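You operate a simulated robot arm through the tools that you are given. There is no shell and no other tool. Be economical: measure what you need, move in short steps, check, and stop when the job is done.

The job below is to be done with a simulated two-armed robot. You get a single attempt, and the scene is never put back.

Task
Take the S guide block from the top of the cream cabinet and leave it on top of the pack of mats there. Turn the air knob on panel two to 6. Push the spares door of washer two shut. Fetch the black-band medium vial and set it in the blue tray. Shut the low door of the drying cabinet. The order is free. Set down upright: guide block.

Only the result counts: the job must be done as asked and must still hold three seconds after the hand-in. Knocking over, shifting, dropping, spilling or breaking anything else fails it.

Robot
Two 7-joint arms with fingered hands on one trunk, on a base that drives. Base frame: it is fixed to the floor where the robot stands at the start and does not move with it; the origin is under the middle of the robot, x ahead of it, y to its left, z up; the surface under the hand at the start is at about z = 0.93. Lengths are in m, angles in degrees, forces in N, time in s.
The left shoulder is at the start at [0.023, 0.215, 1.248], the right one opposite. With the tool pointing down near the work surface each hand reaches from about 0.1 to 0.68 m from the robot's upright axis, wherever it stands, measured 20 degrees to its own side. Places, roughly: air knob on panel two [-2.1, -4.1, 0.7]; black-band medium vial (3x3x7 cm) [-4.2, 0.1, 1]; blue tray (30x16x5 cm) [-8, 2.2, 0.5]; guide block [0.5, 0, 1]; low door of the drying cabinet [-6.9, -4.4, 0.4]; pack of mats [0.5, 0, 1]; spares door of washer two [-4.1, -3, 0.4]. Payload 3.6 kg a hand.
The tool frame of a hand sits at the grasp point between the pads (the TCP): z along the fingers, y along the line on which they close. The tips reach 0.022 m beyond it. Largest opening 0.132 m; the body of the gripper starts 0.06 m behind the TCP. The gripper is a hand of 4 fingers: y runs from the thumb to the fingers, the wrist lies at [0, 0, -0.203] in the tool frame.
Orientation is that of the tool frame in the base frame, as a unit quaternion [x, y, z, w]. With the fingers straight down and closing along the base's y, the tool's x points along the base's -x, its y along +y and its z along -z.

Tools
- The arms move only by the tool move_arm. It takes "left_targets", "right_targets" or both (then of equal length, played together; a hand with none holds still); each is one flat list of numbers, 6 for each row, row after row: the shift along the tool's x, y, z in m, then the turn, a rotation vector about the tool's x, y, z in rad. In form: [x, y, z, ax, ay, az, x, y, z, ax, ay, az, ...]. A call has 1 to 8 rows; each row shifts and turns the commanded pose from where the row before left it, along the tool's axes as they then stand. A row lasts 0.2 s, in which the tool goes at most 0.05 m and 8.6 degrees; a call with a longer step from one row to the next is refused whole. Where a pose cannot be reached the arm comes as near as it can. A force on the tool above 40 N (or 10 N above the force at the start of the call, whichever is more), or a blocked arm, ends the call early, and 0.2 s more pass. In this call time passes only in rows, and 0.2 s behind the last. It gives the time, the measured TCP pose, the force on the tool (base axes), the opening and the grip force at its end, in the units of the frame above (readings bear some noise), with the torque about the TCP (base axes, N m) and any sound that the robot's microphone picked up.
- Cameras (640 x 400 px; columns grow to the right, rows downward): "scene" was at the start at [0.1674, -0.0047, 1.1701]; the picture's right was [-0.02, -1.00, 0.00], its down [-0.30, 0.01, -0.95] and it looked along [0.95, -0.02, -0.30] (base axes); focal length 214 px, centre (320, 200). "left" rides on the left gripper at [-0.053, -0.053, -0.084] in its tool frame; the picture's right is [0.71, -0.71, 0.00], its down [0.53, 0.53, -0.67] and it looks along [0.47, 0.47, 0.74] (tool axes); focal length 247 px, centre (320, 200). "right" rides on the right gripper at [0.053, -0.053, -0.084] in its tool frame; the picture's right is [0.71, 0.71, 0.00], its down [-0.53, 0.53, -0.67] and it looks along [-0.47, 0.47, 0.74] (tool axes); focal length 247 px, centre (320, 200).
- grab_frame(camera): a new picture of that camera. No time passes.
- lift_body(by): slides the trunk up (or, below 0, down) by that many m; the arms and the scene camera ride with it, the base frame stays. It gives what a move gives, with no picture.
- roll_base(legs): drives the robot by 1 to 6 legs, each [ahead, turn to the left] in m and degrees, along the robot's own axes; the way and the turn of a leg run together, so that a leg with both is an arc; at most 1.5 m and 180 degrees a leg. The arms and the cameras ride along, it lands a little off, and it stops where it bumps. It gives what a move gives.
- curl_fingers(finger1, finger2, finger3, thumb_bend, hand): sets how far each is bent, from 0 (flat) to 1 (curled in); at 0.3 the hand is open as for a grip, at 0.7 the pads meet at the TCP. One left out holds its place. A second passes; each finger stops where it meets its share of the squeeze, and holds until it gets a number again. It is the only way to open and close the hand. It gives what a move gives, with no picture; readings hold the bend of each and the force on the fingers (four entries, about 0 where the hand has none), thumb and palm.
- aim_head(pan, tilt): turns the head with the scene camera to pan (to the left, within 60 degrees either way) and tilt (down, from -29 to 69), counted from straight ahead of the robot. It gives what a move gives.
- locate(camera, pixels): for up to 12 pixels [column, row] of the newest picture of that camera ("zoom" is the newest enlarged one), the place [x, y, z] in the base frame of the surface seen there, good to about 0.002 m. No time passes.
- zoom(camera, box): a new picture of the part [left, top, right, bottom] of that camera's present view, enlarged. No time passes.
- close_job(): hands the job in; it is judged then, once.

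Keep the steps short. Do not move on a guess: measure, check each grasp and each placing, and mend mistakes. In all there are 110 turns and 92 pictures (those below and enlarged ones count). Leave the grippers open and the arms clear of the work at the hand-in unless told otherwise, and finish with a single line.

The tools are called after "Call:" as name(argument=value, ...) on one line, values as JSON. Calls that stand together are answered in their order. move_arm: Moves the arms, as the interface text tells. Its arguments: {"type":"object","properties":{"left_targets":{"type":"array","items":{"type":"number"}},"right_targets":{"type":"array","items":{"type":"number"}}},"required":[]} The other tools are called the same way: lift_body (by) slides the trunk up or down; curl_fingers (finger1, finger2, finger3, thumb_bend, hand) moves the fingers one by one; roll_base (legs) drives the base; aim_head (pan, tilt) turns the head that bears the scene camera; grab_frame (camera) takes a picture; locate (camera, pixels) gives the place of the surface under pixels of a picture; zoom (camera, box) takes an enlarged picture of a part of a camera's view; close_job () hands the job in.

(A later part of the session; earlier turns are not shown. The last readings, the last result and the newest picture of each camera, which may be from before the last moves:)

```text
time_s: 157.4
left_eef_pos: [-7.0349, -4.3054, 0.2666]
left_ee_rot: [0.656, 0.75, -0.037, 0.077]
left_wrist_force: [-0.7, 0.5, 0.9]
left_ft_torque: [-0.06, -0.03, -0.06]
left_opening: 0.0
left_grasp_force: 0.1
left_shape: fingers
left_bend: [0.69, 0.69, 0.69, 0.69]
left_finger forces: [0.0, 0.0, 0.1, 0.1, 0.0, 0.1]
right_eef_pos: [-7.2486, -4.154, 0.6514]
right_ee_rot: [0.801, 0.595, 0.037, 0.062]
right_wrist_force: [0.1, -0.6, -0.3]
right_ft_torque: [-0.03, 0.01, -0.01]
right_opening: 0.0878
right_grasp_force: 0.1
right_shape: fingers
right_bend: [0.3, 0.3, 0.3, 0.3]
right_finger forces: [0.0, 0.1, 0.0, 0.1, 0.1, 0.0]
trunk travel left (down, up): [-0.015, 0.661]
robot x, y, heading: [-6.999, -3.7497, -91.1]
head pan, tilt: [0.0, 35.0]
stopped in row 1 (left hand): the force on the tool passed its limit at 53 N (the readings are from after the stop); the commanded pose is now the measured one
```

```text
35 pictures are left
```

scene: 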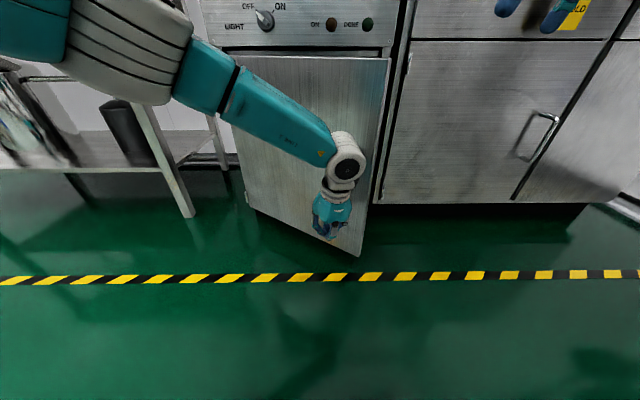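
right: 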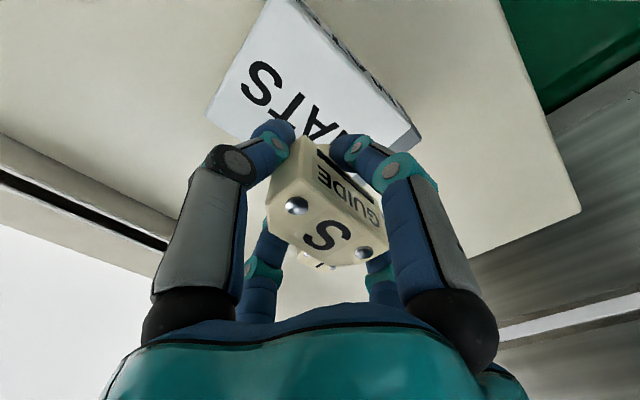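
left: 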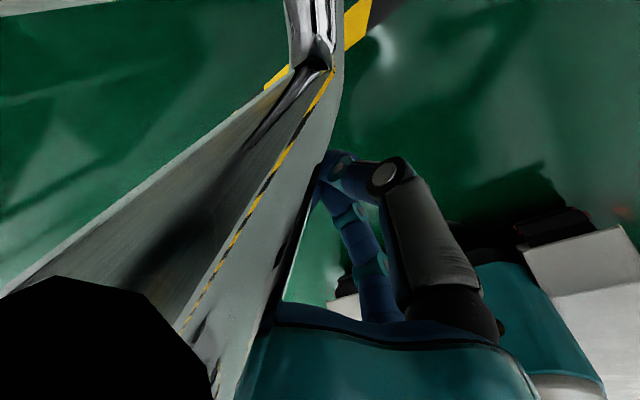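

The wrist camera mount is caught at the door/handle. Back off, tilt the fingers further forward so the fingertips lead below the handle.

Call:
roll_base(legs=[[-0.2, 0]])

Call:
move_arm(left_targets=[0.01, 0, 0, 0, -0.145, 0, 0.01, 0, 0, 0, -0.145, 0, 0.01, 0, 0, 0, -0.145, 0, 0.01, 0, 0, 0, -0.145, 0, 0, 0, 0, 0, -0.145, 0])

Call:
grab_frame(camera="scene")

```text
time_s: 159.0
left_eef_pos: [-7.031, -4.1036, 0.2666]
left_ee_rot: [0.656, 0.75, -0.037, 0.078]
left_wrist_force: [0.0, 0.2, 0.1]
left_ft_torque: [0.02, 0.01, 0.01]
left_opening: 0.0001
left_grasp_force: 0.1
left_shape: fingers
left_bend: [0.69, 0.69, 0.69, 0.69]
left_finger forces: [0.0, 0.0, 0.1, 0.0, 0.0, 0.0]
right_eef_pos: [-7.2446, -3.9517, 0.6512]
right_ee_rot: [0.801, 0.594, 0.039, 0.062]
right_wrist_force: [-0.1, -0.8, -0.5]
right_ft_torque: [0.02, 0.0, -0.01]
right_opening: 0.0877
right_grasp_force: 0.0
right_shape: fingers
right_bend: [0.3, 0.3, 0.3, 0.3]
right_finger forces: [0.0, 0.0, 0.0, 0.1, 0.0, 0.0]
trunk travel left (down, up): [-0.015, 0.661]
robot x, y, heading: [-6.9943, -3.543, -90.9]
head pan, tilt: [0.0, 35.0]
```

```text
time_s: 160.2
left_eef_pos: [-7.0364, -4.0663, 0.2523]
left_ee_rot: [0.599, 0.674, -0.268, 0.339]
left_wrist_force: [0.2, 0.5, 0.3]
left_ft_torque: [-0.03, 0.0, 0.03]
left_opening: 0.0001
left_grasp_force: 0.0
left_shape: fingers
left_bend: [0.69, 0.69, 0.69, 0.69]
left_finger forces: [0.0, 0.0, 0.0, 0.0, 0.1, 0.0]
right_eef_pos: [-7.2452, -3.9509, 0.6521]
right_ee_rot: [0.801, 0.594, 0.038, 0.062]
right_wrist_force: [0.2, -0.4, 0.0]
right_ft_torque: [0.0, -0.02, 0.02]
right_opening: 0.0878
right_grasp_force: 0.0
right_shape: fingers
right_bend: [0.3, 0.3, 0.3, 0.3]
right_finger forces: [0.0, 0.1, 0.0, 0.0, 0.0, 0.0]
trunk travel left (down, up): [-0.015, 0.661]
robot x, y, heading: [-6.9988, -3.5458, -90.8]
head pan, tilt: [0.0, 35.0]
```

```text
34 pictures are left
```

scene: 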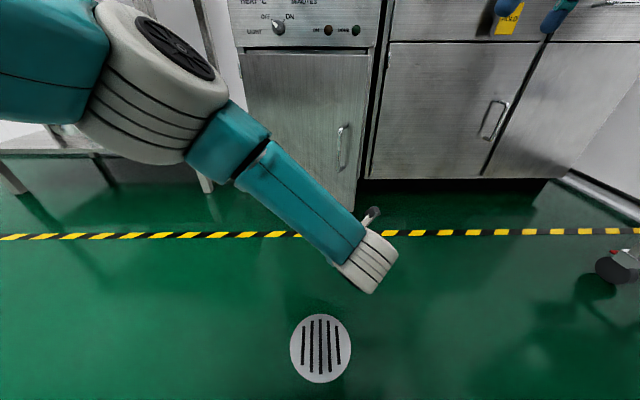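

Fingers now lead at 51° forward, below the handle. Drive forward 0.45 m.

Call:
roll_base(legs=[[0.45, 0]])

Call:
grab_frame(camera="scene")

```text
time_s: 162.4
left_eef_pos: [-7.0526, -4.4212, 0.2568]
left_ee_rot: [0.611, 0.666, -0.273, 0.328]
left_wrist_force: [0.1, 0.9, 0.6]
left_ft_torque: [-0.03, -0.12, -0.01]
left_opening: 0.0
left_grasp_force: 0.2
left_shape: fingers
left_bend: [0.69, 0.69, 0.69, 0.7]
left_finger forces: [0.1, 0.0, 0.0, 0.0, 0.3, 0.0]
right_eef_pos: [-7.2484, -4.3134, 0.655]
right_ee_rot: [0.799, 0.597, 0.036, 0.066]
right_wrist_force: [-0.5, 0.2, -0.1]
right_ft_torque: [0.02, 0.02, -0.02]
right_opening: 0.0877
right_grasp_force: 0.1
right_shape: fingers
right_bend: [0.3, 0.3, 0.3, 0.3]
right_finger forces: [0.1, 0.0, 0.0, 0.0, 0.0, 0.0]
trunk travel left (down, up): [-0.015, 0.661]
robot x, y, heading: [-6.9996, -3.9084, -90.8]
head pan, tilt: [0.0, 35.0]
stopped in leg 1: the force on the tool passed its limit at 62 N (the readings are from after the stop); the commanded pose is now the measured one
```

```text
33 pictures are left
```

scene: 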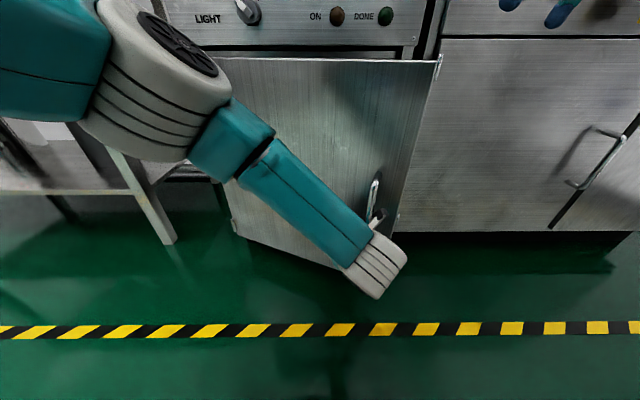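

Door moved more; the impact tripped the limit. Push on slowly with the arm, 12 mm per row.

Call:
move_arm(left_targets=[-0.0076, -0.0012, 0.0092, 0, 0, 0, -0.0076, -0.0012, 0.0092, 0, 0, 0, -0.0076, -0.0012, 0.0092, 0, 0, 0, -0.0076, -0.0012, 0.0092, 0, 0, 0, -0.0076, -0.0012, 0.0092, 0, 0, 0, -0.0076, -0.0012, 0.0092, 0, 0, 0, -0.0076, -0.0012, 0.0092, 0, 0, 0, -0.0076, -0.0012, 0.0092, 0, 0, 0])

Call:
roll_base(legs=[[0.05, 0]])

Call:
roll_base(legs=[[0.05, 0]])

Call:
grab_frame(camera="scene")

```text
time_s: 163.1
left_eef_pos: [-7.0634, -4.4382, 0.2564]
left_ee_rot: [0.621, 0.661, -0.276, 0.319]
left_wrist_force: [-1.0, 0.8, -0.6]
left_ft_torque: [-0.05, -0.25, 0.01]
left_opening: 0.0001
left_grasp_force: 1.4
left_shape: fingers
left_bend: [0.69, 0.69, 0.69, 0.7]
left_finger forces: [0.1, 0.0, 0.0, 0.1, 2.0, 0.0]
right_eef_pos: [-7.2489, -4.3149, 0.6539]
right_ee_rot: [0.8, 0.596, 0.037, 0.064]
right_wrist_force: [-0.3, 0.4, 0.1]
right_ft_torque: [0.01, -0.03, -0.01]
right_opening: 0.0879
right_grasp_force: 0.0
right_shape: fingers
right_bend: [0.3, 0.3, 0.3, 0.3]
right_finger forces: [0.1, 0.0, 0.1, 0.0, 0.0, 0.1]
trunk travel left (down, up): [-0.015, 0.661]
robot x, y, heading: [-7.0014, -3.9109, -90.5]
head pan, tilt: [0.0, 35.0]
stopped in row 3 (left hand): the force on the tool passed its limit at 46 N (the readings are from after the stop); the commanded pose is now the measured one
```

```text
time_s: 163.9
left_eef_pos: [-7.0698, -4.4495, 0.256]
left_ee_rot: [0.63, 0.654, -0.279, 0.312]
left_wrist_force: [-3.0, 2.0, -0.7]
left_ft_torque: [-0.15, -0.32, -0.04]
left_opening: 0.0001
left_grasp_force: 0.0
left_shape: fingers
left_bend: [0.69, 0.69, 0.69, 0.7]
left_finger forces: [0.1, 0.1, 0.0, 0.0, 0.0, 0.0]
right_eef_pos: [-7.2488, -4.3319, 0.6574]
right_ee_rot: [0.799, 0.597, 0.035, 0.067]
right_wrist_force: [-0.7, 0.3, -0.5]
right_ft_torque: [-0.01, -0.01, -0.03]
right_opening: 0.0879
right_grasp_force: 0.1
right_shape: fingers
right_bend: [0.3, 0.3, 0.3, 0.3]
right_finger forces: [0.0, 0.0, 0.0, 0.1, 0.0, 0.0]
trunk travel left (down, up): [-0.015, 0.661]
robot x, y, heading: [-7.0023, -3.9303, -90.6]
head pan, tilt: [0.0, 35.0]
stopped in leg 1: the robot was blocked; the commanded pose is now the measured one
```

```text
time_s: 164.7
left_eef_pos: [-7.0752, -4.463, 0.2597]
left_ee_rot: [0.636, 0.649, -0.282, 0.307]
left_wrist_force: [0.0, 0.0, -1.1]
left_ft_torque: [0.04, 0.01, 0.01]
left_opening: 0.0001
left_grasp_force: 0.1
left_shape: fingers
left_bend: [0.69, 0.69, 0.69, 0.7]
left_finger forces: [0.1, 0.0, 0.0, 0.0, 0.0, 0.0]
right_eef_pos: [-7.249, -4.3472, 0.6603]
right_ee_rot: [0.799, 0.597, 0.034, 0.069]
right_wrist_force: [-0.4, 0.1, -0.8]
right_ft_torque: [-0.01, 0.04, 0.01]
right_opening: 0.0877
right_grasp_force: 0.1
right_shape: fingers
right_bend: [0.3, 0.3, 0.3, 0.3]
right_finger forces: [0.1, 0.1, 0.0, 0.0, 0.0, 0.0]
trunk travel left (down, up): [-0.015, 0.661]
robot x, y, heading: [-7.0032, -3.9433, -90.9]
head pan, tilt: [0.0, 35.0]
stopped in leg 1: the force on the tool passed its limit at 52 N (the readings are from after the stop); the commanded pose is now the measured one
```

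```text
32 pictures are left
```

scene: 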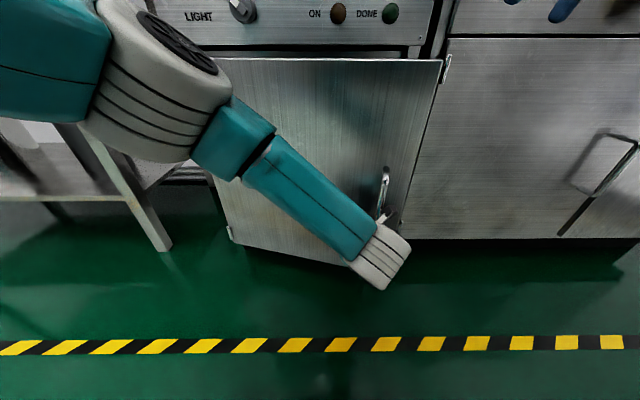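

Each push gains ~1.5 cm; the door is stiff but closing. I repeat short pushes.

Call:
roll_base(legs=[[0.06, 0]])

Call:
roll_base(legs=[[0.06, 0]])

Call:
roll_base(legs=[[0.06, 0]])

Call:
roll_base(legs=[[0.06, 0]])

Call:
grab_frame(camera="scene")

Call:
locate(camera="scene", pixels=[[430, 75], [425, 90], [415, 120], [300, 100], [460, 60], [480, 150], [240, 80], [400, 160]])

```text
time_s: 165.6
left_eef_pos: [-7.0765, -4.5246, 0.2589]
left_ee_rot: [0.637, 0.649, -0.282, 0.306]
left_wrist_force: [0.3, 0.7, -0.2]
left_ft_torque: [0.03, -0.02, 0.0]
left_opening: 0.0001
left_grasp_force: 0.0
left_shape: fingers
left_bend: [0.69, 0.69, 0.69, 0.7]
left_finger forces: [0.1, 0.0, 0.1, 0.0, 0.1, 0.1]
right_eef_pos: [-7.2498, -4.4096, 0.6584]
right_ee_rot: [0.799, 0.597, 0.035, 0.067]
right_wrist_force: [-0.4, -0.9, 1.0]
right_ft_torque: [0.0, 0.0, -0.01]
right_opening: 0.0878
right_grasp_force: 0.0
right_shape: fingers
right_bend: [0.3, 0.3, 0.3, 0.3]
right_finger forces: [0.0, 0.1, 0.0, 0.1, 0.0, 0.1]
trunk travel left (down, up): [-0.015, 0.661]
robot x, y, heading: [-7.0073, -4.0065, -90.7]
head pan, tilt: [0.0, 35.0]
```

```text
time_s: 166.8
left_eef_pos: [-7.0755, -4.5811, 0.2589]
left_ee_rot: [0.637, 0.65, -0.28, 0.305]
left_wrist_force: [-0.2, -0.1, 0.0]
left_ft_torque: [-0.04, -0.01, -0.02]
left_opening: 0.0001
left_grasp_force: 0.0
left_shape: fingers
left_bend: [0.69, 0.69, 0.69, 0.7]
left_finger forces: [0.0, 0.0, 0.0, 0.0, 0.0, 0.1]
right_eef_pos: [-7.2504, -4.4676, 0.6604]
right_ee_rot: [0.799, 0.597, 0.035, 0.067]
right_wrist_force: [-0.6, 0.7, 0.2]
right_ft_torque: [0.01, -0.01, -0.01]
right_opening: 0.0877
right_grasp_force: 0.1
right_shape: fingers
right_bend: [0.3, 0.3, 0.3, 0.3]
right_finger forces: [0.1, 0.0, 0.0, 0.1, 0.1, 0.1]
trunk travel left (down, up): [-0.015, 0.661]
robot x, y, heading: [-7.0007, -4.0632, -90.7]
head pan, tilt: [0.0, 35.0]
stopped in leg 1: the robot was blocked; the commanded pose is now the measured one
```

```text
time_s: 167.5
left_eef_pos: [-7.0756, -4.5793, 0.2558]
left_ee_rot: [0.643, 0.649, -0.276, 0.3]
left_wrist_force: [0.1, -0.2, -0.4]
left_ft_torque: [0.02, -0.03, -0.05]
left_opening: 0.0
left_grasp_force: 0.0
left_shape: fingers
left_bend: [0.69, 0.69, 0.69, 0.7]
left_finger forces: [0.0, 0.0, 0.0, 0.0, 0.0, 0.0]
right_eef_pos: [-7.2509, -4.4746, 0.6616]
right_ee_rot: [0.799, 0.597, 0.035, 0.067]
right_wrist_force: [0.0, -0.4, 0.2]
right_ft_torque: [-0.01, 0.01, -0.02]
right_opening: 0.0877
right_grasp_force: 0.1
right_shape: fingers
right_bend: [0.3, 0.3, 0.3, 0.3]
right_finger forces: [0.1, 0.0, 0.0, 0.0, 0.1, 0.0]
trunk travel left (down, up): [-0.015, 0.661]
robot x, y, heading: [-7.0022, -4.0775, -91.0]
head pan, tilt: [0.0, 35.0]
stopped in leg 1: the force on the tool passed its limit at 77 N (the readings are from after the stop); the commanded pose is now the measured one
```

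```text
time_s: 168.2
left_eef_pos: [-7.0755, -4.578, 0.255]
left_ee_rot: [0.645, 0.649, -0.272, 0.297]
left_wrist_force: [0.1, 0.7, 0.0]
left_ft_torque: [0.01, -0.03, 0.01]
left_opening: 0.0
left_grasp_force: 0.1
left_shape: fingers
left_bend: [0.69, 0.69, 0.69, 0.7]
left_finger forces: [0.0, 0.1, 0.0, 0.0, 0.0, 0.0]
right_eef_pos: [-7.2507, -4.4821, 0.6623]
right_ee_rot: [0.798, 0.598, 0.035, 0.068]
right_wrist_force: [-0.6, 0.1, 0.0]
right_ft_torque: [-0.02, -0.01, -0.03]
right_opening: 0.0876
right_grasp_force: 0.2
right_shape: fingers
right_bend: [0.3, 0.3, 0.3, 0.3]
right_finger forces: [0.0, 0.0, 0.0, 0.1, 0.0, 0.0]
trunk travel left (down, up): [-0.015, 0.661]
robot x, y, heading: [-7.0066, -4.0784, -90.6]
head pan, tilt: [0.0, 35.0]
stopped in leg 1: the force on the tool passed its limit at 78 N (the readings are from after the stop); the commanded pose is now the measured one
```

```text
31 pictures are left
```

scene: 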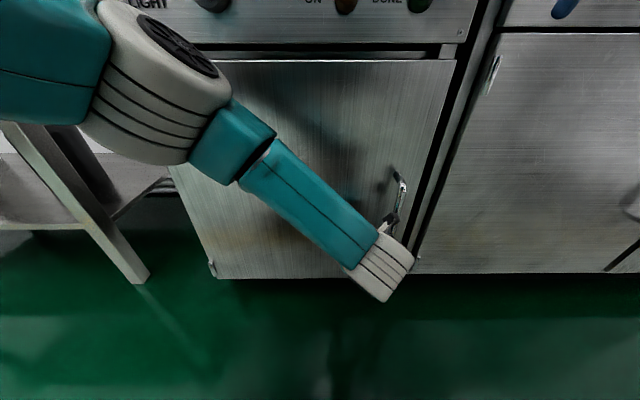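

```text
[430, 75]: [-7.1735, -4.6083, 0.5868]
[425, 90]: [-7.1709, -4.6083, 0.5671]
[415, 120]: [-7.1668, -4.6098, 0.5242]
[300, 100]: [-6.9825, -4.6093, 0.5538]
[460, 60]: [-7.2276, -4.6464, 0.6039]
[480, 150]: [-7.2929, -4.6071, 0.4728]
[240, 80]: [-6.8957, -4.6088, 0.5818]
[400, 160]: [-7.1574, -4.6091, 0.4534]
```

Door plane y −4.609 at both edges: flush and shut. Back off, raise the trunk, and turn to face +x; check the door once more on the way.

Call:
roll_base(legs=[[-0.55, 0]])

Call:
zoom(camera="scene", box=[180, 0, 500, 240])

Call:
lift_body(by=0.3)

Call:
roll_base(legs=[[0, 45]])

Call:
roll_base(legs=[[0, 40]])

Call:
aim_head(pan=0, tilt=18)

Call:
grab_frame(camera="scene")

```text
time_s: 171.6
left_eef_pos: [-7.0702, -3.994, 0.2523]
left_ee_rot: [0.648, 0.647, -0.273, 0.295]
left_wrist_force: [-1.0, -0.2, -0.4]
left_ft_torque: [-0.02, 0.02, 0.0]
left_opening: 0.0001
left_grasp_force: 0.1
left_shape: fingers
left_bend: [0.69, 0.69, 0.69, 0.7]
left_finger forces: [0.2, 0.1, 0.1, 0.0, 0.0, 0.0]
right_eef_pos: [-7.2442, -3.8961, 0.6616]
right_ee_rot: [0.8, 0.596, 0.035, 0.067]
right_wrist_force: [1.2, 0.4, 0.6]
right_ft_torque: [0.01, 0.0, 0.01]
right_opening: 0.0877
right_grasp_force: 0.0
right_shape: fingers
right_bend: [0.3, 0.3, 0.3, 0.3]
right_finger forces: [0.0, 0.0, 0.0, 0.0, 0.0, 0.1]
trunk travel left (down, up): [-0.015, 0.661]
robot x, y, heading: [-6.9973, -3.4982, -90.9]
head pan, tilt: [0.0, 35.0]
```

```text
1.67 times, centred on (340, 120) of scene
```

zoom: 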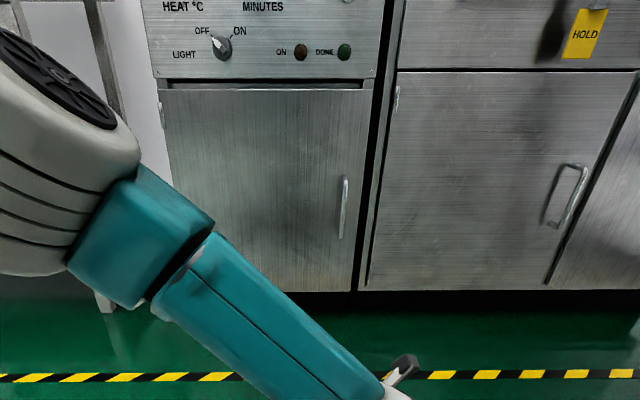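

```text
time_s: 174.6
left_eef_pos: [-7.0389, -4.0221, 0.5582]
left_ee_rot: [0.63, 0.658, -0.267, 0.315]
left_wrist_force: [0.3, -0.4, 0.0]
left_ft_torque: [-0.01, 0.0, 0.01]
left_opening: 0.0
left_grasp_force: 0.1
left_shape: fingers
left_bend: [0.69, 0.69, 0.69, 0.7]
left_finger forces: [0.1, 0.0, 0.1, 0.0, 0.1, 0.1]
right_eef_pos: [-7.2444, -3.8968, 0.9628]
right_ee_rot: [0.799, 0.596, 0.035, 0.067]
right_wrist_force: [-0.6, -0.3, -0.2]
right_ft_torque: [0.0, -0.01, -0.01]
right_opening: 0.0881
right_grasp_force: 0.0
right_shape: fingers
right_bend: [0.3, 0.3, 0.3, 0.3]
right_finger forces: [0.1, 0.0, 0.0, 0.0, 0.1, 0.0]
trunk travel left (down, up): [-0.315, 0.361]
robot x, y, heading: [-6.9944, -3.4948, -90.7]
head pan, tilt: [0.0, 35.0]
```

```text
time_s: 176.5
left_eef_pos: [-6.7888, -3.9506, 0.557]
left_ee_rot: [0.433, 0.805, -0.179, 0.363]
left_wrist_force: [-0.8, -0.3, 0.4]
left_ft_torque: [0.01, -0.02, 0.07]
left_opening: 0.0
left_grasp_force: 0.0
left_shape: fingers
left_bend: [0.69, 0.69, 0.69, 0.7]
left_finger forces: [0.1, 0.0, 0.0, 0.0, 0.0, 0.0]
right_eef_pos: [-6.9846, -3.9643, 0.9638]
right_ee_rot: [0.593, 0.801, 0.052, 0.055]
right_wrist_force: [-0.5, -1.0, 0.1]
right_ft_torque: [0.01, -0.01, -0.02]
right_opening: 0.0876
right_grasp_force: 0.0
right_shape: fingers
right_bend: [0.3, 0.3, 0.3, 0.3]
right_finger forces: [0.1, 0.0, 0.1, 0.0, 0.0, 0.0]
trunk travel left (down, up): [-0.315, 0.361]
robot x, y, heading: [-7.022, -3.5053, -57.1]
head pan, tilt: [0.0, 35.0]
stopped in leg 1: the robot was blocked; the commanded pose is now the measured one
```

```text
time_s: 178.5
left_eef_pos: [-6.5848, -3.7614, 0.5563]
left_ee_rot: [0.191, 0.894, -0.07, 0.398]
left_wrist_force: [0.4, -1.4, 0.4]
left_ft_torque: [-0.02, 0.02, 0.0]
left_opening: 0.0
left_grasp_force: 0.1
left_shape: fingers
left_bend: [0.69, 0.69, 0.69, 0.7]
left_finger forces: [0.1, 0.1, 0.0, 0.0, 0.0, 0.0]
right_eef_pos: [-6.7449, -3.877, 0.966]
right_ee_rot: [0.346, 0.935, 0.067, 0.039]
right_wrist_force: [-0.8, -0.3, -0.5]
right_ft_torque: [0.01, -0.01, -0.01]
right_opening: 0.0878
right_grasp_force: 0.0
right_shape: fingers
right_bend: [0.3, 0.3, 0.3, 0.3]
right_finger forces: [0.0, 0.0, 0.0, 0.0, 0.0, 0.1]
trunk travel left (down, up): [-0.315, 0.361]
robot x, y, heading: [-7.031, -3.5337, -24.0]
head pan, tilt: [0.0, 35.0]
stopped in leg 1: the robot was blocked; the commanded pose is now the measured one
```

```text
time_s: 179.3
left_eef_pos: [-6.5853, -3.7606, 0.5576]
left_ee_rot: [0.193, 0.895, -0.071, 0.397]
left_wrist_force: [0.6, 0.1, -0.5]
left_ft_torque: [0.04, 0.0, 0.0]
left_opening: 0.0
left_grasp_force: 0.0
left_shape: fingers
left_bend: [0.69, 0.69, 0.69, 0.7]
left_finger forces: [0.0, 0.1, 0.0, 0.0, 0.0, 0.0]
right_eef_pos: [-6.7429, -3.8767, 0.9648]
right_ee_rot: [0.347, 0.935, 0.067, 0.038]
right_wrist_force: [0.0, -0.8, -0.2]
right_ft_torque: [-0.01, 0.04, -0.03]
right_opening: 0.0878
right_grasp_force: 0.1
right_shape: fingers
right_bend: [0.3, 0.3, 0.3, 0.3]
right_finger forces: [0.0, 0.1, 0.1, 0.0, 0.1, 0.0]
trunk travel left (down, up): [-0.315, 0.361]
robot x, y, heading: [-7.033, -3.5266, -24.0]
head pan, tilt: [0.0, 18.0]
```

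```text
29 pictures are left
```

scene: 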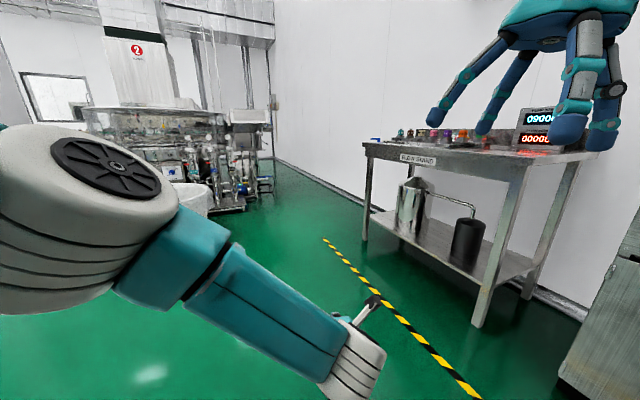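

Drive 1.5 m along −24° between tub and flow stand, then straighten and look east.

Call:
roll_base(legs=[[1.45, 0]])

Call:
roll_base(legs=[[0, 22]])

Call:
aim_head(pan=0, tilt=10)

Call:
grab_frame(camera="scene")

Call:
locate(camera="scene", pixels=[[320, 220], [350, 220], [400, 220], [300, 220], [280, 260], [300, 180], [340, 180], [250, 230], [360, 240], [320, 250], [320, 160], [420, 260]])

```text
time_s: 186.5
left_eef_pos: [-5.2685, -4.3812, 0.5556]
left_ee_rot: [0.203, 0.893, -0.076, 0.395]
left_wrist_force: [-1.1, 0.0, 0.7]
left_ft_torque: [0.01, -0.04, -0.03]
left_opening: 0.0
left_grasp_force: 0.1
left_shape: fingers
left_bend: [0.69, 0.69, 0.69, 0.7]
left_finger forces: [0.1, 0.1, 0.1, 0.0, 0.0, 0.1]
right_eef_pos: [-5.4288, -4.4935, 0.9641]
right_ee_rot: [0.357, 0.931, 0.067, 0.038]
right_wrist_force: [0.0, 0.0, -0.8]
right_ft_torque: [-0.01, 0.02, 0.0]
right_opening: 0.0874
right_grasp_force: 0.0
right_shape: fingers
right_bend: [0.3, 0.3, 0.3, 0.3]
right_finger forces: [0.0, 0.1, 0.0, 0.1, 0.1, 0.0]
trunk travel left (down, up): [-0.315, 0.361]
robot x, y, heading: [-5.7084, -4.1379, -25.4]
head pan, tilt: [0.0, 18.0]
```

```text
time_s: 188.1
left_eef_pos: [-5.2102, -4.2028, 0.5577]
left_ee_rot: [0.032, 0.915, 0.0, 0.403]
left_wrist_force: [0.2, 0.0, -0.1]
left_ft_torque: [0.04, -0.02, 0.0]
left_opening: 0.0
left_grasp_force: 0.1
left_shape: fingers
left_bend: [0.69, 0.69, 0.69, 0.7]
left_finger forces: [0.1, 0.0, 0.1, 0.1, 0.0, 0.1]
right_eef_pos: [-5.3177, -4.3659, 0.9653]
right_ee_rot: [0.175, 0.981, 0.073, 0.026]
right_wrist_force: [0.3, 0.2, 0.4]
right_ft_torque: [0.0, 0.03, -0.02]
right_opening: 0.0877
right_grasp_force: 0.0
right_shape: fingers
right_bend: [0.3, 0.3, 0.3, 0.3]
right_finger forces: [0.0, 0.0, 0.1, 0.0, 0.0, 0.0]
trunk travel left (down, up): [-0.315, 0.361]
robot x, y, heading: [-5.7043, -4.1578, -4.0]
head pan, tilt: [0.0, 18.0]
```

```text
time_s: 188.8
left_eef_pos: [-5.2093, -4.2037, 0.5579]
left_ee_rot: [0.032, 0.915, 0.0, 0.403]
left_wrist_force: [-0.5, -0.3, -0.3]
left_ft_torque: [-0.02, -0.03, -0.01]
left_opening: 0.0
left_grasp_force: 0.1
left_shape: fingers
left_bend: [0.69, 0.69, 0.69, 0.7]
left_finger forces: [0.0, 0.0, 0.0, 0.1, 0.0, 0.0]
right_eef_pos: [-5.3182, -4.3668, 0.966]
right_ee_rot: [0.177, 0.981, 0.073, 0.025]
right_wrist_force: [0.4, -0.6, -0.1]
right_ft_torque: [-0.01, 0.01, -0.02]
right_opening: 0.0878
right_grasp_force: 0.0
right_shape: fingers
right_bend: [0.3, 0.3, 0.3, 0.3]
right_finger forces: [0.1, 0.0, 0.0, 0.1, 0.1, 0.1]
trunk travel left (down, up): [-0.315, 0.361]
robot x, y, heading: [-5.7101, -4.1584, -3.9]
head pan, tilt: [0.0, 10.0]
```

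```text
28 pictures are left
```

scene: 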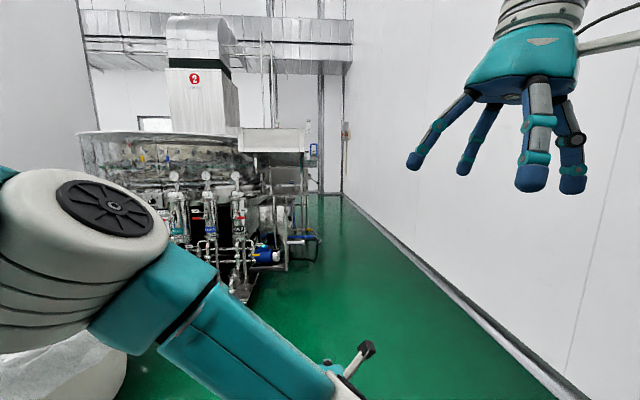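

```text
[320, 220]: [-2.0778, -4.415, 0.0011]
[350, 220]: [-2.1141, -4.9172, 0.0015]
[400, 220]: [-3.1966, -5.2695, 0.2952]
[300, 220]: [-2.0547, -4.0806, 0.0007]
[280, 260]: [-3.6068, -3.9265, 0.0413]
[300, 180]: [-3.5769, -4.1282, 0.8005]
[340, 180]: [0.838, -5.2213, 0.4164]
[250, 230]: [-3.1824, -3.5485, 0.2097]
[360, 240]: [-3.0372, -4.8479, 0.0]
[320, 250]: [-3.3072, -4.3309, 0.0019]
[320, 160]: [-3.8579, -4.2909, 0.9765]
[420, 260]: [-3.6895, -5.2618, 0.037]
```

The corridor (y −5.26…−4.1) is narrow, so I tuck the right arm like the left: lower, forward, fingers tilted forward. Then look again closer.

Call:
move_arm(right_targets=[-0.005, 0, 0.038, 0, -0.1, 0, -0.005, 0, 0.038, 0, -0.1, 0, -0.005, 0, 0.038, 0, -0.1, 0, -0.005, 0, 0.038, 0, -0.1, 0, -0.005, 0, 0.038, 0, -0.1, 0, -0.005, 0, 0.038, 0, -0.1, 0, -0.005, 0, 0.038, 0, -0.1, 0, -0.005, 0, 0.038, 0, -0.1, 0])

Call:
roll_base(legs=[[0, -18]])

Call:
roll_base(legs=[[1.45, 0]])

Call:
roll_base(legs=[[0, 21]])

Call:
aim_head(pan=25, tilt=10)

Call:
grab_frame(camera="scene")

```text
time_s: 190.6
left_eef_pos: [-5.2081, -4.2033, 0.5567]
left_ee_rot: [0.033, 0.915, 0.0, 0.403]
left_wrist_force: [-0.4, 0.3, 1.0]
left_ft_torque: [0.03, 0.03, 0.0]
left_opening: 0.0
left_grasp_force: 0.1
left_shape: fingers
left_bend: [0.69, 0.69, 0.69, 0.7]
left_finger forces: [0.1, 0.0, 0.0, 0.0, 0.0, 0.0]
right_eef_pos: [-4.9559, -4.369, 0.8359]
right_ee_rot: [0.19, 0.895, -0.002, 0.404]
right_wrist_force: [-0.6, 0.0, -0.1]
right_ft_torque: [0.01, 0.0, -0.01]
right_opening: 0.0878
right_grasp_force: 0.0
right_shape: fingers
right_bend: [0.3, 0.3, 0.3, 0.3]
right_finger forces: [0.0, 0.0, 0.0, 0.0, 0.1, 0.1]
right hand out of reach, approached as far as the arm can: row 2, 3, 4, 5, 6, 7, 8
trunk travel left (down, up): [-0.315, 0.361]
robot x, y, heading: [-5.7084, -4.1586, -4.1]
head pan, tilt: [0.0, 10.0]
```

```text
time_s: 192.0
left_eef_pos: [-5.2502, -4.3497, 0.5567]
left_ee_rot: [0.169, 0.899, -0.06, 0.399]
left_wrist_force: [-0.3, 0.6, 0.3]
left_ft_torque: [-0.02, -0.01, -0.02]
left_opening: 0.0
left_grasp_force: 0.1
left_shape: fingers
left_bend: [0.69, 0.69, 0.69, 0.7]
left_finger forces: [0.0, 0.1, 0.0, 0.0, 0.1, 0.0]
right_eef_pos: [-5.0563, -4.5853, 0.836]
right_ee_rot: [0.325, 0.856, -0.063, 0.397]
right_wrist_force: [0.1, -0.1, 0.4]
right_ft_torque: [0.0, -0.01, 0.03]
right_opening: 0.0879
right_grasp_force: 0.1
right_shape: fingers
right_bend: [0.3, 0.3, 0.3, 0.3]
right_finger forces: [0.0, 0.1, 0.0, 0.1, 0.0, 0.0]
trunk travel left (down, up): [-0.315, 0.361]
robot x, y, heading: [-5.7044, -4.1399, -21.3]
head pan, tilt: [0.0, 10.0]
```

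```text
time_s: 199.3
left_eef_pos: [-3.876, -4.921, 0.5581]
left_ee_rot: [0.183, 0.897, -0.067, 0.398]
left_wrist_force: [0.1, 0.6, 0.0]
left_ft_torque: [0.0, 0.0, 0.02]
left_opening: 0.0
left_grasp_force: 0.1
left_shape: fingers
left_bend: [0.69, 0.69, 0.69, 0.7]
left_finger forces: [0.0, 0.0, 0.0, 0.1, 0.0, 0.0]
right_eef_pos: [-3.6898, -5.1623, 0.8384]
right_ee_rot: [0.336, 0.852, -0.069, 0.397]
right_wrist_force: [0.2, 0.0, 0.0]
right_ft_torque: [-0.01, 0.0, -0.01]
right_opening: 0.0877
right_grasp_force: 0.0
right_shape: fingers
right_bend: [0.3, 0.3, 0.3, 0.3]
right_finger forces: [0.0, 0.0, 0.0, 0.0, 0.2, 0.1]
trunk travel left (down, up): [-0.315, 0.361]
robot x, y, heading: [-4.3269, -4.6996, -22.6]
head pan, tilt: [0.0, 10.0]
```

```text
time_s: 200.9
left_eef_pos: [-3.8267, -4.7439, 0.5575]
left_ee_rot: [0.016, 0.915, 0.006, 0.403]
left_wrist_force: [1.2, -0.7, 0.9]
left_ft_torque: [0.01, -0.02, 0.01]
left_opening: 0.0
left_grasp_force: 0.0
left_shape: fingers
left_bend: [0.69, 0.69, 0.69, 0.7]
left_finger forces: [0.1, 0.1, 0.0, 0.0, 0.0, 0.0]
right_eef_pos: [-3.5664, -4.9017, 0.8386]
right_ee_rot: [0.175, 0.898, 0.005, 0.403]
right_wrist_force: [0.0, -0.2, 0.9]
right_ft_torque: [0.01, -0.01, -0.03]
right_opening: 0.0879
right_grasp_force: 0.0
right_shape: fingers
right_bend: [0.3, 0.3, 0.3, 0.3]
right_finger forces: [0.1, 0.0, 0.1, 0.1, 0.1, 0.0]
trunk travel left (down, up): [-0.315, 0.361]
robot x, y, heading: [-4.3318, -4.717, -1.5]
head pan, tilt: [0.0, 10.0]
```

```text
time_s: 201.8
left_eef_pos: [-3.8267, -4.7435, 0.5588]
left_ee_rot: [0.015, 0.915, 0.007, 0.404]
left_wrist_force: [0.0, 0.3, -0.3]
left_ft_torque: [-0.02, -0.01, -0.03]
left_opening: 0.0
left_grasp_force: 0.0
left_shape: fingers
left_bend: [0.69, 0.69, 0.69, 0.7]
left_finger forces: [0.1, 0.0, 0.0, 0.0, 0.0, 0.0]
right_eef_pos: [-3.5668, -4.8999, 0.8394]
right_ee_rot: [0.174, 0.898, 0.004, 0.403]
right_wrist_force: [0.5, 0.0, 0.2]
right_ft_torque: [-0.02, 0.02, 0.02]
right_opening: 0.0877
right_grasp_force: 0.0
right_shape: fingers
right_bend: [0.3, 0.3, 0.3, 0.3]
right_finger forces: [0.0, 0.0, 0.0, 0.0, 0.0, 0.0]
trunk travel left (down, up): [-0.315, 0.361]
robot x, y, heading: [-4.3296, -4.7216, -1.7]
head pan, tilt: [25.0, 10.0]
```

```text
27 pictures are left
```

scene: 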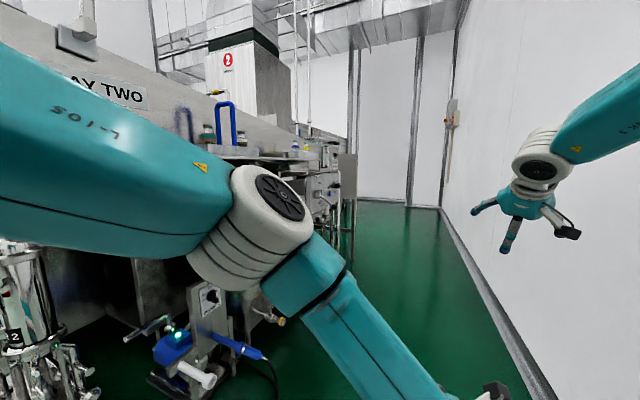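

Clear ahead. Drive 1.35 m further and look left.

Call:
roll_base(legs=[[1.35, 0]])

Call:
aim_head(pan=30, tilt=5)

Call:
grab_frame(camera="scene")

```text
time_s: 208.5
left_eef_pos: [-2.4759, -4.7278, 0.5577]
left_ee_rot: [-0.007, 0.915, 0.017, 0.404]
left_wrist_force: [-0.8, -0.1, -0.3]
left_ft_torque: [0.02, 0.03, 0.0]
left_opening: 0.0
left_grasp_force: 0.1
left_shape: fingers
left_bend: [0.69, 0.69, 0.69, 0.7]
left_finger forces: [0.0, 0.0, 0.0, 0.0, 0.1, 0.0]
right_eef_pos: [-2.2073, -4.8731, 0.8379]
right_ee_rot: [0.153, 0.903, 0.014, 0.402]
right_wrist_force: [-0.4, -0.2, -0.8]
right_ft_torque: [-0.01, 0.03, 0.01]
right_opening: 0.0876
right_grasp_force: 0.0
right_shape: fingers
right_bend: [0.3, 0.3, 0.3, 0.3]
right_finger forces: [0.0, 0.1, 0.1, 0.0, 0.0, 0.0]
trunk travel left (down, up): [-0.315, 0.361]
robot x, y, heading: [-2.9775, -4.7266, 1.3]
head pan, tilt: [25.0, 10.0]
```

```text
time_s: 209.2
left_eef_pos: [-2.4763, -4.7273, 0.5582]
left_ee_rot: [-0.007, 0.915, 0.018, 0.403]
left_wrist_force: [1.3, 0.5, -0.1]
left_ft_torque: [0.0, -0.04, -0.01]
left_opening: 0.0
left_grasp_force: 0.0
left_shape: fingers
left_bend: [0.69, 0.69, 0.69, 0.7]
left_finger forces: [0.0, 0.1, 0.0, 0.0, 0.0, 0.0]
right_eef_pos: [-2.2074, -4.873, 0.8419]
right_ee_rot: [0.154, 0.902, 0.014, 0.402]
right_wrist_force: [0.9, 0.1, 0.1]
right_ft_torque: [-0.01, 0.0, 0.0]
right_opening: 0.0877
right_grasp_force: 0.0
right_shape: fingers
right_bend: [0.3, 0.3, 0.3, 0.3]
right_finger forces: [0.0, 0.0, 0.0, 0.0, 0.0, 0.1]
trunk travel left (down, up): [-0.315, 0.361]
robot x, y, heading: [-2.9761, -4.7284, 1.1]
head pan, tilt: [30.0, 5.0]
```

```text
26 pictures are left
```

scene: 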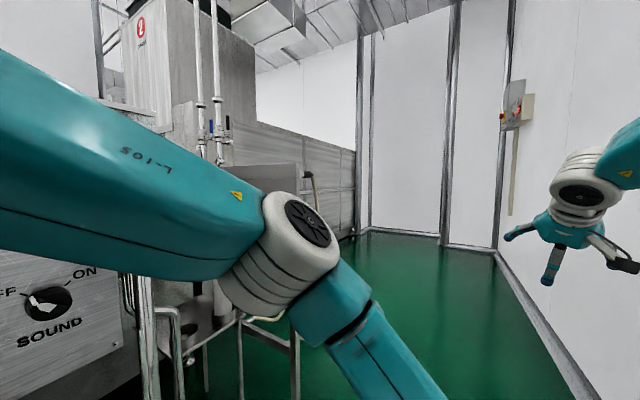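

Locate the SOUND panel and other parts in view.

Call:
locate(camera="scene", pixels=[[50, 300], [15, 270], [110, 270], [190, 330], [215, 300], [150, 340], [180, 320], [280, 180], [310, 190], [210, 100], [240, 330], [295, 370]])

Call:
grab_frame(camera="left")

```text
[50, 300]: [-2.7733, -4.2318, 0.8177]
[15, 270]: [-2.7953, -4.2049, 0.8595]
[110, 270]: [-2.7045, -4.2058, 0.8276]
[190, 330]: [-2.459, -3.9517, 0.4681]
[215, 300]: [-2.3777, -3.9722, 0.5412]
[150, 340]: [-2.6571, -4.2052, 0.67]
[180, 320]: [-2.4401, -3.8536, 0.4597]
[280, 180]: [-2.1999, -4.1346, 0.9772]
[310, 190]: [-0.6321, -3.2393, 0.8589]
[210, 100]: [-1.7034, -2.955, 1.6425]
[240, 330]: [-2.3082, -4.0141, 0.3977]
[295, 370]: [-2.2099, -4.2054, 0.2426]
```

```text
25 pictures are left
```

left: 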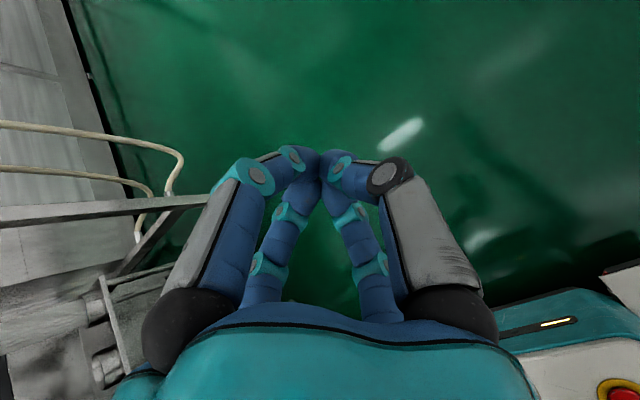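

Retract the right hand, move 0.45 m on, turn left 40° and look for the air knob.

Call:
move_arm(right_targets=[0.0237, -0.01, -0.0274, 0, 0, 0, 0.0237, -0.01, -0.0274, 0, 0, 0, 0.0237, -0.01, -0.0274, 0, 0, 0, 0.0237, -0.01, -0.0274, 0, 0, 0, 0.0237, -0.01, -0.0274, 0, 0, 0, 0.0237, -0.01, -0.0274, 0, 0, 0, 0.0237, -0.01, -0.0274, 0, 0, 0, 0.0237, -0.01, -0.0274, 0, 0, 0])

Call:
roll_base(legs=[[0.4, 0]])

Call:
roll_base(legs=[[0, 38]])

Call:
aim_head(pan=-5, tilt=15)

Call:
grab_frame(camera="scene")

```text
time_s: 211.0
left_eef_pos: [-2.4754, -4.7279, 0.5606]
left_ee_rot: [-0.008, 0.915, 0.018, 0.403]
left_wrist_force: [-0.1, -0.9, 0.4]
left_ft_torque: [0.03, -0.01, 0.0]
left_opening: 0.0001
left_grasp_force: 0.0
left_shape: fingers
left_bend: [0.69, 0.69, 0.69, 0.7]
left_finger forces: [0.1, 0.1, 0.0, 0.1, 0.1, 0.1]
right_eef_pos: [-2.2149, -4.8609, 0.8572]
right_ee_rot: [0.153, 0.903, 0.014, 0.401]
right_wrist_force: [-0.1, -0.7, -0.9]
right_ft_torque: [0.01, -0.01, -0.01]
right_opening: 0.0879
right_grasp_force: 0.1
right_shape: fingers
right_bend: [0.3, 0.3, 0.3, 0.3]
right_finger forces: [0.0, 0.1, 0.0, 0.0, 0.0, 0.0]
right hand out of reach, approached as far as the arm can: row 1, 2, 3, 4, 5, 6, 7, 8
trunk travel left (down, up): [-0.315, 0.361]
robot x, y, heading: [-2.9739, -4.7276, 1.1]
head pan, tilt: [30.0, 5.0]
```

```text
time_s: 213.5
left_eef_pos: [-2.0666, -4.7214, 0.5593]
left_ee_rot: [-0.007, 0.914, 0.018, 0.404]
left_wrist_force: [0.4, -0.4, -0.3]
left_ft_torque: [0.0, -0.01, 0.03]
left_opening: 0.0002
left_grasp_force: 0.1
left_shape: fingers
left_bend: [0.69, 0.69, 0.69, 0.7]
left_finger forces: [0.0, 0.0, 0.1, 0.1, 0.1, 0.1]
right_eef_pos: [-1.8044, -4.8528, 0.8564]
right_ee_rot: [0.152, 0.903, 0.014, 0.401]
right_wrist_force: [-0.1, 0.9, -0.1]
right_ft_torque: [-0.01, 0.04, 0.01]
right_opening: 0.0879
right_grasp_force: 0.0
right_shape: fingers
right_bend: [0.3, 0.3, 0.3, 0.3]
right_finger forces: [0.0, 0.1, 0.1, 0.0, 0.0, 0.1]
trunk travel left (down, up): [-0.315, 0.361]
robot x, y, heading: [-2.5687, -4.7217, 1.0]
head pan, tilt: [30.0, 5.0]
```

```text
time_s: 216.2
left_eef_pos: [-2.1774, -4.4099, 0.5624]
left_ee_rot: [-0.308, 0.862, 0.149, 0.375]
left_wrist_force: [-0.2, 0.0, 0.3]
left_ft_torque: [-0.01, 0.03, 0.0]
left_opening: 0.0002
left_grasp_force: 0.1
left_shape: fingers
left_bend: [0.69, 0.69, 0.69, 0.7]
left_finger forces: [0.1, 0.0, 0.0, 0.0, 0.0, 0.0]
right_eef_pos: [-1.8889, -4.351, 0.8574]
right_ee_rot: [-0.152, 0.903, 0.145, 0.374]
right_wrist_force: [-0.3, 0.0, -0.3]
right_ft_torque: [0.02, -0.02, 0.03]
right_opening: 0.0879
right_grasp_force: 0.0
right_shape: fingers
right_bend: [0.3, 0.3, 0.3, 0.3]
right_finger forces: [0.0, 0.0, 0.1, 0.1, 0.1, 0.0]
trunk travel left (down, up): [-0.315, 0.361]
robot x, y, heading: [-2.5453, -4.7498, 39.1]
head pan, tilt: [30.0, 5.0]
stopped in leg 1: the robot was blocked; the commanded pose is now the measured one
```

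```text
time_s: 217.2
left_eef_pos: [-2.1776, -4.4105, 0.5617]
left_ee_rot: [-0.308, 0.862, 0.149, 0.374]
left_wrist_force: [-0.1, -0.1, -0.7]
left_ft_torque: [-0.02, 0.05, -0.01]
left_opening: 0.0001
left_grasp_force: 0.0
left_shape: fingers
left_bend: [0.69, 0.69, 0.69, 0.7]
left_finger forces: [0.1, 0.0, 0.0, 0.0, 0.0, 0.1]
right_eef_pos: [-1.8896, -4.3524, 0.8586]
right_ee_rot: [-0.153, 0.903, 0.145, 0.374]
right_wrist_force: [-1.2, -0.1, -0.7]
right_ft_torque: [-0.01, -0.01, 0.03]
right_opening: 0.0876
right_grasp_force: 0.2
right_shape: fingers
right_bend: [0.3, 0.3, 0.3, 0.3]
right_finger forces: [0.1, 0.1, 0.0, 0.0, 0.0, 0.0]
trunk travel left (down, up): [-0.315, 0.361]
robot x, y, heading: [-2.5462, -4.7482, 39.2]
head pan, tilt: [-5.0, 15.0]
```

```text
24 pictures are left
```

scene: 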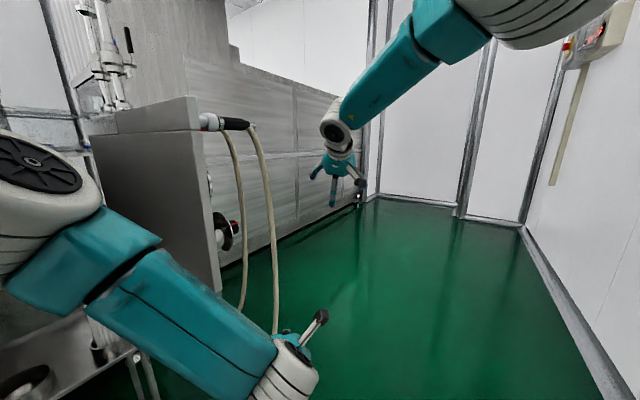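

A grey box with hoses has a knob at (225,230) on its right-hand face. Measure it.

Call:
zoom(camera="scene", box=[80, 80, 290, 300])

Call:
locate(camera="scene", pixels=[[100, 140], [195, 140], [215, 270], [228, 228], [212, 190], [208, 160], [205, 122], [240, 122], [217, 240], [150, 200], [300, 250], [340, 175]])

```text
1.82 times, centred on (185, 190) of scene
```

zoom: 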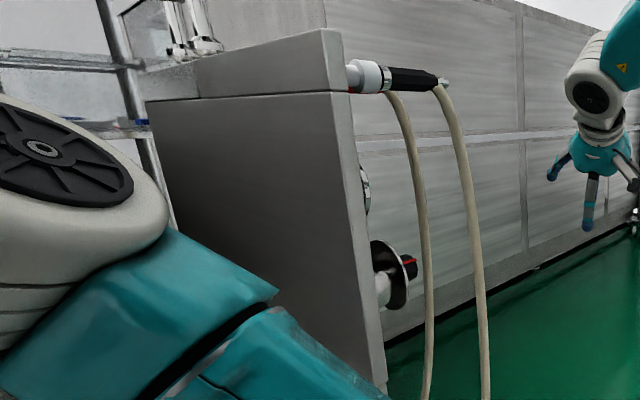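

```text
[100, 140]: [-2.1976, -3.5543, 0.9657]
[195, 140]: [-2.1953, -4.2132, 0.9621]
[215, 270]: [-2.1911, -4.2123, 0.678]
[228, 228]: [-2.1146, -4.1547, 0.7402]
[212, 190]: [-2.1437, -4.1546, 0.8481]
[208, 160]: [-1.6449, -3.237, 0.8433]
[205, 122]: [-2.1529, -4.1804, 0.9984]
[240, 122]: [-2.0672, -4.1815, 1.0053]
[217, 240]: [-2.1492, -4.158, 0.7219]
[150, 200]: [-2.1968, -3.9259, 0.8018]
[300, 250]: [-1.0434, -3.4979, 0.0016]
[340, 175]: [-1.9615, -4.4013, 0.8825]
```

The panel is a slab facing +x (x≈−2.16); the knob at about (−2.12,−4.155,0.74) faces east. I go past it and turn round to face it.

Call:
roll_base(legs=[[0, -42]])

Call:
roll_base(legs=[[1.4, 0]])

Call:
roll_base(legs=[[0, 60]])

Call:
roll_base(legs=[[0, 60]])

Call:
roll_base(legs=[[0, 40]])

```text
time_s: 219.7
left_eef_pos: [-2.0412, -4.7395, 0.5631]
left_ee_rot: [0.016, 0.914, 0.007, 0.405]
left_wrist_force: [0.4, 0.4, 0.8]
left_ft_torque: [-0.04, 0.02, -0.03]
left_opening: 0.0001
left_grasp_force: 0.0
left_shape: fingers
left_bend: [0.69, 0.69, 0.69, 0.7]
left_finger forces: [0.0, 0.0, 0.1, 0.0, 0.1, 0.1]
right_eef_pos: [-1.7881, -4.8877, 0.8611]
right_ee_rot: [0.178, 0.898, 0.004, 0.402]
right_wrist_force: [1.2, 0.8, -0.1]
right_ft_torque: [0.0, 0.02, -0.02]
right_opening: 0.0879
right_grasp_force: 0.1
right_shape: fingers
right_bend: [0.3, 0.3, 0.3, 0.3]
right_finger forces: [0.1, 0.0, 0.0, 0.0, 0.0, 0.0]
trunk travel left (down, up): [-0.315, 0.361]
robot x, y, heading: [-2.5375, -4.7102, -2.0]
head pan, tilt: [-5.0, 15.0]
stopped in leg 1: the robot was blocked; the commanded pose is now the measured one
```

```text
time_s: 226.6
left_eef_pos: [-0.6746, -4.8133, 0.5623]
left_ee_rot: [0.026, 0.914, 0.003, 0.405]
left_wrist_force: [-0.2, 0.0, -1.0]
left_ft_torque: [0.02, -0.02, 0.01]
left_opening: 0.0
left_grasp_force: 0.0
left_shape: fingers
left_bend: [0.69, 0.69, 0.69, 0.7]
left_finger forces: [0.0, 0.1, 0.1, 0.0, 0.1, 0.0]
right_eef_pos: [-0.425, -4.9648, 0.8602]
right_ee_rot: [0.186, 0.896, 0.0, 0.402]
right_wrist_force: [0.2, -0.4, -0.1]
right_ft_torque: [0.02, 0.0, -0.03]
right_opening: 0.088
right_grasp_force: 0.1
right_shape: fingers
right_bend: [0.3, 0.3, 0.3, 0.3]
right_finger forces: [0.0, 0.0, 0.0, 0.1, 0.0, 0.1]
trunk travel left (down, up): [-0.315, 0.361]
robot x, y, heading: [-1.1774, -4.7701, -3.0]
head pan, tilt: [-5.0, 15.0]
```

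```text
time_s: 229.6
left_eef_pos: [-0.86, -4.3793, 0.5644]
left_ee_rot: [-0.407, 0.819, 0.192, 0.357]
left_wrist_force: [0.4, -1.7, -0.3]
left_ft_torque: [-0.01, 0.02, 0.0]
left_opening: 0.0001
left_grasp_force: 0.1
left_shape: fingers
left_bend: [0.69, 0.69, 0.69, 0.7]
left_finger forces: [0.0, 0.0, 0.1, 0.0, 0.0, 0.0]
right_eef_pos: [-0.594, -4.2558, 0.8636]
right_ee_rot: [-0.256, 0.879, 0.189, 0.355]
right_wrist_force: [0.3, 0.0, 0.0]
right_ft_torque: [0.02, 0.0, 0.01]
right_opening: 0.0879
right_grasp_force: 0.0
right_shape: fingers
right_bend: [0.3, 0.3, 0.3, 0.3]
right_finger forces: [0.1, 0.0, 0.0, 0.0, 0.1, 0.1]
trunk travel left (down, up): [-0.315, 0.361]
robot x, y, heading: [-1.1369, -4.8023, 54.2]
head pan, tilt: [-5.0, 15.0]
stopped in leg 1: the robot was blocked; the commanded pose is now the measured one
```

```text
time_s: 231.8
left_eef_pos: [-1.1887, -4.2958, 0.5643]
left_ee_rot: [0.66, -0.633, -0.301, -0.27]
left_wrist_force: [-0.5, -0.4, 0.8]
left_ft_torque: [0.01, -0.02, -0.02]
left_opening: 0.0
left_grasp_force: 0.0
left_shape: fingers
left_bend: [0.69, 0.69, 0.69, 0.7]
left_finger forces: [0.0, 0.0, 0.0, 0.1, 0.0, 0.0]
right_eef_pos: [-1.0632, -4.0295, 0.8674]
right_ee_rot: [-0.538, 0.739, 0.3, 0.271]
right_wrist_force: [0.3, 0.7, -1.0]
right_ft_torque: [0.0, -0.01, 0.02]
right_opening: 0.0879
right_grasp_force: 0.1
right_shape: fingers
right_bend: [0.3, 0.3, 0.3, 0.3]
right_finger forces: [0.1, 0.1, 0.0, 0.0, 0.0, 0.0]
trunk travel left (down, up): [-0.315, 0.361]
robot x, y, heading: [-1.0992, -4.7986, 94.3]
head pan, tilt: [-5.0, 15.0]
stopped in leg 1: the robot was blocked; the commanded pose is now the measured one
```

```text
time_s: 233.5
left_eef_pos: [-1.3858, -4.3804, 0.5659]
left_ee_rot: [0.781, -0.476, -0.352, -0.2]
left_wrist_force: [-0.3, 0.2, 0.6]
left_ft_torque: [-0.03, 0.01, 0.01]
left_opening: 0.0
left_grasp_force: 0.0
left_shape: fingers
left_bend: [0.69, 0.69, 0.69, 0.7]
left_finger forces: [0.1, 0.0, 0.0, 0.1, 0.1, 0.0]
right_eef_pos: [-1.3837, -4.0838, 0.8699]
right_ee_rot: [0.684, -0.606, -0.351, -0.202]
right_wrist_force: [0.8, 0.2, -1.1]
right_ft_torque: [-0.01, 0.03, 0.01]
right_opening: 0.0879
right_grasp_force: 0.0
right_shape: fingers
right_bend: [0.3, 0.3, 0.3, 0.3]
right_finger forces: [0.0, 0.0, 0.0, 0.0, 0.1, 0.0]
trunk travel left (down, up): [-0.315, 0.361]
robot x, y, heading: [-1.0774, -4.7875, 119.4]
head pan, tilt: [-5.0, 15.0]
stopped in leg 1: the robot was blocked; the commanded pose is now the measured one
```

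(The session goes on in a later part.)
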